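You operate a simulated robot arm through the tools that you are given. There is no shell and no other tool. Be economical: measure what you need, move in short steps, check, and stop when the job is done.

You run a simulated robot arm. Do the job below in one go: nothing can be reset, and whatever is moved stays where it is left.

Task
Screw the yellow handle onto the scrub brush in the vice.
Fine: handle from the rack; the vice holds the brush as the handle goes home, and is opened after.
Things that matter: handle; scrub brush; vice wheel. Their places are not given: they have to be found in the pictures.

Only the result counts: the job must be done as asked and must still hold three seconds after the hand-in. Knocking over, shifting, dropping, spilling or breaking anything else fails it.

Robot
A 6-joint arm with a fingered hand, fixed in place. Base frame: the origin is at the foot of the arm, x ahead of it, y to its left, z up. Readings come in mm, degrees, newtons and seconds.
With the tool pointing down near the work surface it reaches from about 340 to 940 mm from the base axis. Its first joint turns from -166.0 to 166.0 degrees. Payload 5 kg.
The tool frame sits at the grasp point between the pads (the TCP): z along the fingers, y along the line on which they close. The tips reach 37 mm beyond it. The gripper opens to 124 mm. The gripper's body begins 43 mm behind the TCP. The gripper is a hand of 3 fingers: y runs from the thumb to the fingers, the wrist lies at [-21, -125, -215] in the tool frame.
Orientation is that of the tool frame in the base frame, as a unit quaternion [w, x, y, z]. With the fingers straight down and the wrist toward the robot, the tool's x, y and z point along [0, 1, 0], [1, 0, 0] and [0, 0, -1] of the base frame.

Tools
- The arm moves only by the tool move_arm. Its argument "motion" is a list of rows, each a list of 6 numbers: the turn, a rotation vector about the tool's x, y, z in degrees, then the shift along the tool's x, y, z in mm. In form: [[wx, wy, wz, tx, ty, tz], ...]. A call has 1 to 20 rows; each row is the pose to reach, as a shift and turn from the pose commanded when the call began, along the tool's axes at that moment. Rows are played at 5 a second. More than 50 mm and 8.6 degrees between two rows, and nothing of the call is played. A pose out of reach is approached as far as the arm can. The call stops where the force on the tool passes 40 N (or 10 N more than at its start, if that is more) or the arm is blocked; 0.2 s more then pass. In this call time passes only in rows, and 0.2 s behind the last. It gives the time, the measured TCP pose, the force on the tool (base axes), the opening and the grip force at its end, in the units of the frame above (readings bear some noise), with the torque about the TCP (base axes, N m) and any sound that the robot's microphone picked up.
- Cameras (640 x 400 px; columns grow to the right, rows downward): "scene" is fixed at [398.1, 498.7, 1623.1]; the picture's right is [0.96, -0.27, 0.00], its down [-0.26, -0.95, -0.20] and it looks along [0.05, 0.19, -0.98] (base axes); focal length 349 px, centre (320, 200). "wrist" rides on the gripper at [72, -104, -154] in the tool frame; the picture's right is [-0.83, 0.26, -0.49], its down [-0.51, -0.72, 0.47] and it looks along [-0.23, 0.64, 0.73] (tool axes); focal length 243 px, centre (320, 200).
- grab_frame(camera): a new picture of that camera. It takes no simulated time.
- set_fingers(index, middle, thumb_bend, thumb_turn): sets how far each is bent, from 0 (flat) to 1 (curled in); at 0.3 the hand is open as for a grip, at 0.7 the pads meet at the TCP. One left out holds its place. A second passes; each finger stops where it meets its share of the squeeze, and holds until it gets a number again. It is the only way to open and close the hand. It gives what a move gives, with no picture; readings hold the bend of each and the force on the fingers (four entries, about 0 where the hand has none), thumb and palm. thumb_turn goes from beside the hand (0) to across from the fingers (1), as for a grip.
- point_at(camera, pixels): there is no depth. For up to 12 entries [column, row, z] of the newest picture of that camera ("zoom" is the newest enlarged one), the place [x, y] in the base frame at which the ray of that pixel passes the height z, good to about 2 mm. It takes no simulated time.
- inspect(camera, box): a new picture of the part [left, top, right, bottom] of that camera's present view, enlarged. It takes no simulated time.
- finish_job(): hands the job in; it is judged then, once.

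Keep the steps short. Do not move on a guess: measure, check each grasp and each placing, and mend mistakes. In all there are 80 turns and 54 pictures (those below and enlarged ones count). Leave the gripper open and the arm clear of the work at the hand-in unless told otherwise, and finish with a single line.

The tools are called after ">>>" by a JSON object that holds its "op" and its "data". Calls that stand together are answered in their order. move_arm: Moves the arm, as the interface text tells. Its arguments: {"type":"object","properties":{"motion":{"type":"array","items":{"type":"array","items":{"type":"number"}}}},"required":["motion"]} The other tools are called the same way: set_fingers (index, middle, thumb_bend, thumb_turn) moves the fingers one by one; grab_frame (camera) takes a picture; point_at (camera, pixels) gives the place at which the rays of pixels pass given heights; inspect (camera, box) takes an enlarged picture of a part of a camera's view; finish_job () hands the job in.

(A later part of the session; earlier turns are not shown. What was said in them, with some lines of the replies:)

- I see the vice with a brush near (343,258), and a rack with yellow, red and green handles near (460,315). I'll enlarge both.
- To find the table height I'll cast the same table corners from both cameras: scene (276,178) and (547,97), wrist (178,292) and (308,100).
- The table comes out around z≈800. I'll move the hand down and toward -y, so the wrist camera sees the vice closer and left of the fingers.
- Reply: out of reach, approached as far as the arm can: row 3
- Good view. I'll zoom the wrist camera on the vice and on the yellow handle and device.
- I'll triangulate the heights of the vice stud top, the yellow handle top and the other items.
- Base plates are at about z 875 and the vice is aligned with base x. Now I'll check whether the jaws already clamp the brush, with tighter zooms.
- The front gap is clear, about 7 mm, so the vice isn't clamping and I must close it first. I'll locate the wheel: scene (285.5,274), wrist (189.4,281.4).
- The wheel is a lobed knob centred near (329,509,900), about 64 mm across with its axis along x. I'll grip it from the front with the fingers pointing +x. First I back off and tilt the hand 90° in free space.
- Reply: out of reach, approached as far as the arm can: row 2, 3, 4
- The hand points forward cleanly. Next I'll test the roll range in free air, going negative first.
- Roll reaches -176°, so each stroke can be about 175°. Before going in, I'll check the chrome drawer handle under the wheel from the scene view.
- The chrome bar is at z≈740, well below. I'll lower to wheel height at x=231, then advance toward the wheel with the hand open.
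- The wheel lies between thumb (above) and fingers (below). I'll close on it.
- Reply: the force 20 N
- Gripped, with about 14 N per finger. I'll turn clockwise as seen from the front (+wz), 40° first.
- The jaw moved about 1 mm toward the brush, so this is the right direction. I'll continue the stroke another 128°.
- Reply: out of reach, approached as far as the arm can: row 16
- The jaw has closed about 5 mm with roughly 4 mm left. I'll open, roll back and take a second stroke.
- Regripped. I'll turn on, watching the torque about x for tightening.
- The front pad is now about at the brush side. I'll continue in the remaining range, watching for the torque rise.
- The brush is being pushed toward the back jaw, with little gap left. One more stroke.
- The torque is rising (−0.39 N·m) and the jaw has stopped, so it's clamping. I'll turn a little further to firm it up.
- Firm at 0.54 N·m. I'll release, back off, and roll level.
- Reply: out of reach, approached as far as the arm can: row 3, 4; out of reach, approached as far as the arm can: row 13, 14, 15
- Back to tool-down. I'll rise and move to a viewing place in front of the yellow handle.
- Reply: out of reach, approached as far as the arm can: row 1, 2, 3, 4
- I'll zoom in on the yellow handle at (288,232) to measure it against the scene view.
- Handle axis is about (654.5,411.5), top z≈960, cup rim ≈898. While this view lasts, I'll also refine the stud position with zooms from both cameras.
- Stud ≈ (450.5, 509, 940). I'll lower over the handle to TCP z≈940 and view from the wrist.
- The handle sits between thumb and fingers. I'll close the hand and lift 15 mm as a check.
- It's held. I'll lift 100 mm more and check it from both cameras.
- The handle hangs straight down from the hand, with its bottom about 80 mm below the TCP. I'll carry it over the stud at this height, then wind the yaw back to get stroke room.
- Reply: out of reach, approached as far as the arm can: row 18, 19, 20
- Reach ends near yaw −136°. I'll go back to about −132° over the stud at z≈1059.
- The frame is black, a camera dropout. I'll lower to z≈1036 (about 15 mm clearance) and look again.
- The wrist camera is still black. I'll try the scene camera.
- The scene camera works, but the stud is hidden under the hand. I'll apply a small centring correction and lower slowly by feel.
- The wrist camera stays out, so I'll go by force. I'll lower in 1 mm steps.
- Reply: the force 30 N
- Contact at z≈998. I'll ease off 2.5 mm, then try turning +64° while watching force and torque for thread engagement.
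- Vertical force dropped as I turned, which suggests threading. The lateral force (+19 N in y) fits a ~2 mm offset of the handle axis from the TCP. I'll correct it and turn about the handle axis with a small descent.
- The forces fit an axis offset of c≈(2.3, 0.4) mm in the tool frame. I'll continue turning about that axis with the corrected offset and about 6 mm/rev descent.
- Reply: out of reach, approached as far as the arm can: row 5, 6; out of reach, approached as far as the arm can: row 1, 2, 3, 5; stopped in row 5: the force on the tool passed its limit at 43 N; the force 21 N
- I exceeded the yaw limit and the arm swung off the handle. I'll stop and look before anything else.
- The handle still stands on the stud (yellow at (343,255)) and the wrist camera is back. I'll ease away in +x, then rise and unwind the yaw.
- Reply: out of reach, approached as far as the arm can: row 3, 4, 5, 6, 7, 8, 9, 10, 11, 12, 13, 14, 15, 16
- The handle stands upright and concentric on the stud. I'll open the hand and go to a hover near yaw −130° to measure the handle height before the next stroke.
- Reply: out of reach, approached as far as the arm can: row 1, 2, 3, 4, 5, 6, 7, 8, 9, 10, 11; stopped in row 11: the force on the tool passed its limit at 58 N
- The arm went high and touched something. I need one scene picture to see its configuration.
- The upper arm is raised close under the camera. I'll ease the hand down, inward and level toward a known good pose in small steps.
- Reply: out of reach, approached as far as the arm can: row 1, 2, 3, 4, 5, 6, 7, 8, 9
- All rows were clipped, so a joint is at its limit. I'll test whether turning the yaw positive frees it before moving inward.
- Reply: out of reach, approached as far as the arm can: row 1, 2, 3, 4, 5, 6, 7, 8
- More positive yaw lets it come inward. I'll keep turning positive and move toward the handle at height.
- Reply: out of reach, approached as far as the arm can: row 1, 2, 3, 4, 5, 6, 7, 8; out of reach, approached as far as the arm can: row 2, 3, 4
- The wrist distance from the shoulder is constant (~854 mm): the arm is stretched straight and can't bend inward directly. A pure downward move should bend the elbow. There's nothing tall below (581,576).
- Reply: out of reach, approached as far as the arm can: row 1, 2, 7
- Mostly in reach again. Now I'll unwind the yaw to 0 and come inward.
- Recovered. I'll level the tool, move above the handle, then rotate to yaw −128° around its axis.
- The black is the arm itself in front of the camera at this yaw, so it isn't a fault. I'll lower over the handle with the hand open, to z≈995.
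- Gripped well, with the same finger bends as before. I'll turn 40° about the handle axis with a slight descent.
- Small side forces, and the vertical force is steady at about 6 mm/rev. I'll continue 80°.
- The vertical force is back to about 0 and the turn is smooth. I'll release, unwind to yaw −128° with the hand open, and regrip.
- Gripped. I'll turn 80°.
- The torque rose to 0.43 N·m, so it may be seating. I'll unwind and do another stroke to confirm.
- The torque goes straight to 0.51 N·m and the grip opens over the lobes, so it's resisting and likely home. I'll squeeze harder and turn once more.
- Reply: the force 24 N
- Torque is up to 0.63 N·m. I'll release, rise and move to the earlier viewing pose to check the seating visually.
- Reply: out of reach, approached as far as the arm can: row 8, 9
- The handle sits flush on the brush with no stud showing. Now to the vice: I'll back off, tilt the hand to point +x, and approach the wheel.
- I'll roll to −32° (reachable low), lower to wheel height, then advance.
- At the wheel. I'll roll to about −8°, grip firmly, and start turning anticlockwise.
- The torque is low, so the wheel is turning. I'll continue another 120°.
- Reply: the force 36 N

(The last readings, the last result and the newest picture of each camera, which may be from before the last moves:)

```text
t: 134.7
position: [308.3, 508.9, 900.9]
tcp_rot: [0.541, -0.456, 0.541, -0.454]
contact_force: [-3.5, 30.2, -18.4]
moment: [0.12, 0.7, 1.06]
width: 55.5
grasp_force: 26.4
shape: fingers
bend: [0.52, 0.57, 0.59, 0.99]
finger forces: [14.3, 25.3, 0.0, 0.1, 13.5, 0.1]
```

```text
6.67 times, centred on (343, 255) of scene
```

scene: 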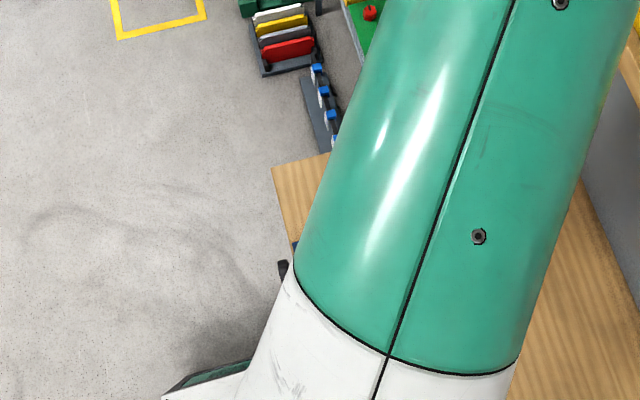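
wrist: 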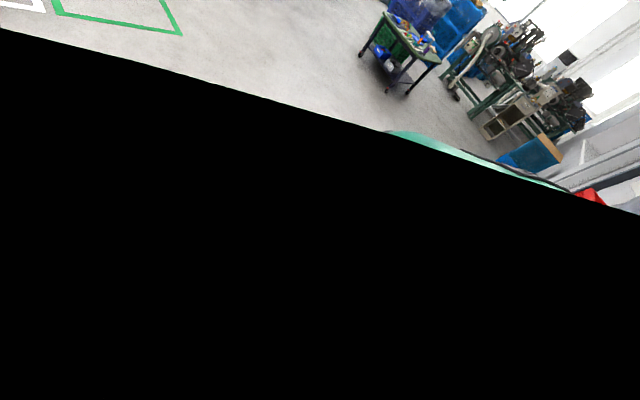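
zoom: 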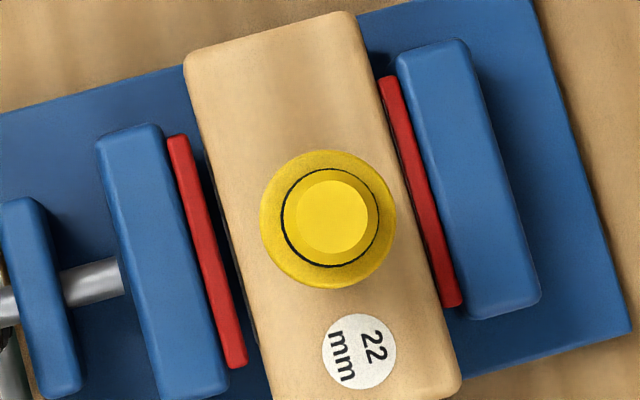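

The jaw has backed off about 4 mm. A second opening stroke will take it past the original gap.

>>> {"op": "set_fingers", "data": {"index": 0.3, "middle": 0.3, "thumb_bend": 0.3}}

>>> {"op": "move_arm", "data": {"motion": [[0, 0, 8, 0, 0, 0], [0, 0, 16, 0, 0, 0], [0, 0, 24, 0, 0, 0], [0, 0, 32, 0, 0, 0], [0, 0, 40, 0, 0, 0], [0, 0, 48, 0, 0, 0], [0, 0, 56, 0, 0, 0], [0, 0, 64, 0, 0, 0], [0, 0, 72, 0, 0, 0], [0, 0, 80, 0, 0, 0], [0, 0, 88, 0, 0, 0], [0, 0, 96, 0, 0, 0], [0, 0, 104, 0, 0, 0], [0, 0, 112, 0, 0, 0], [0, 0, 120, 0, 0, 0], [0, 0, 128, 0, 0, 0], [0, 0, 136, 0, 0, 0], [0, 0, 144, 0, 0, 0], [0, 0, 152, 0, 0, 0], [0, 0, 160, 0, 0, 0]]}}

>>> {"op": "set_fingers", "data": {"index": 0.75, "middle": 0.75, "thumb_bend": 0.75}}

>>> {"op": "move_arm", "data": {"motion": [[0, 0, -8, 0, 0, 0], [0, 0, -16, 0, 0, 0], [0, 0, -24, 0, 0, 0], [0, 0, -32, 0, 0, 0], [0, 0, -40, 0, 0, 0], [0, 0, -48, 0, 0, 0], [0, 0, -56, 0, 0, 0], [0, 0, -64, 0, 0, 0], [0, 0, -72, 0, 0, 0], [0, 0, -80, 0, 0, 0], [0, 0, -88, 0, 0, 0], [0, 0, -96, 0, 0, 0], [0, 0, -104, 0, 0, 0], [0, 0, -112, 0, 0, 0], [0, 0, -120, 0, 0, 0], [0, 0, -128, 0, 0, 0], [0, 0, -136, 0, 0, 0], [0, 0, -144, 0, 0, 0], [0, 0, -152, 0, 0, 0]]}}

```text
t: 135.7
position: [308.3, 507.2, 902.5]
tcp_rot: [0.541, -0.454, 0.542, -0.455]
contact_force: [1.6, 0.3, 0.7]
moment: [-0.01, -0.02, 0.02]
width: 128.1
grasp_force: 0.1
shape: fingers
bend: [0.3, 0.3, 0.3, 0.98]
finger forces: [0.0, 0.0, 0.0, 0.1, 0.0, 0.0]
```

```text
t: 139.9
position: [306.9, 506.8, 903.0]
tcp_rot: [0.542, 0.455, 0.541, 0.455]
contact_force: [0.0, -1.5, -0.3]
moment: [-0.03, -0.01, 0.06]
width: 128.5
grasp_force: 0.0
shape: fingers
bend: [0.3, 0.3, 0.3, 0.98]
finger forces: [0.0, 0.0, 0.0, 0.0, 0.0, 0.0]
```

```text
t: 140.9
position: [307.6, 506.5, 902.3]
tcp_rot: [0.542, 0.455, 0.541, 0.454]
contact_force: [0.9, -11.5, 5.5]
moment: [0.01, -0.15, -0.34]
width: 56.1
grasp_force: 24.2
shape: fingers
bend: [0.56, 0.61, 0.55, 0.97]
finger forces: [12.1, 13.3, 0.1, 0.0, 22.9, 0.1]
```

```text
t: 144.9
position: [309.0, 510.0, 900.0]
tcp_rot: [0.573, -0.418, 0.571, -0.414]
contact_force: [-12.2, 33.1, -9.9]
moment: [0.13, 0.76, 1.27]
width: 55.7
grasp_force: 29.6
shape: fingers
bend: [0.52, 0.57, 0.59, 0.99]
finger forces: [15.8, 24.7, 0.0, 0.0, 17.9, 0.0]
```

Now I'll release, back clear of the wheel, rise a little, and take a final scene picture.

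>>> {"op": "set_fingers", "data": {"index": 0.3, "middle": 0.3, "thumb_bend": 0.3}}

>>> {"op": "move_arm", "data": {"motion": [[0, 0, 0, 0, 0, -25], [0, 0, 0, 0, 0, -50], [0, 0, 0, 0, 0, -75], [0, 0, 0, 0, -40, -75], [0, 0, 0, 0, -80, -75]]}}

>>> {"op": "inspect", "data": {"camera": "scene", "box": [260, 200, 420, 300]}}

```text
t: 145.9
position: [308.5, 506.3, 902.3]
tcp_rot: [0.572, -0.414, 0.573, -0.416]
contact_force: [1.0, -0.1, 0.0]
moment: [0.01, -0.02, 0.02]
width: 128.4
grasp_force: 0.1
shape: fingers
bend: [0.3, 0.3, 0.3, 0.98]
finger forces: [0.0, 0.1, 0.0, 0.0, 0.0, 0.0]
```

```text
t: 147.1
position: [234.7, 482.5, 980.0]
tcp_rot: [0.571, -0.415, 0.573, -0.417]
contact_force: [0.3, -1.3, -0.3]
moment: [0.0, 0.0, -0.03]
width: 128.8
grasp_force: 0.1
shape: fingers
bend: [0.3, 0.3, 0.3, 0.98]
finger forces: [0.1, 0.0, 0.1, 0.1, 0.0, 0.0]
```

```text
4.00 times, centred on (340, 250) of scene
```

zoom: 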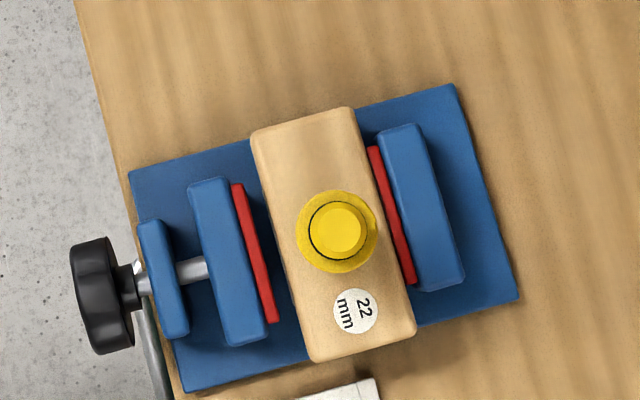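

The vice is open, the brush stands upright with the yellow handle seated, and the hand is open and clear. Handing in.

>>> {"op": "finish_job", "data": {}}

```text
The job is handed in.
```

The yellow handle is screwed home on the 22 mm brush (turned until it resisted firmly, no stud showing); the vice clamped it throughout and is now open, with the hand open and clear.
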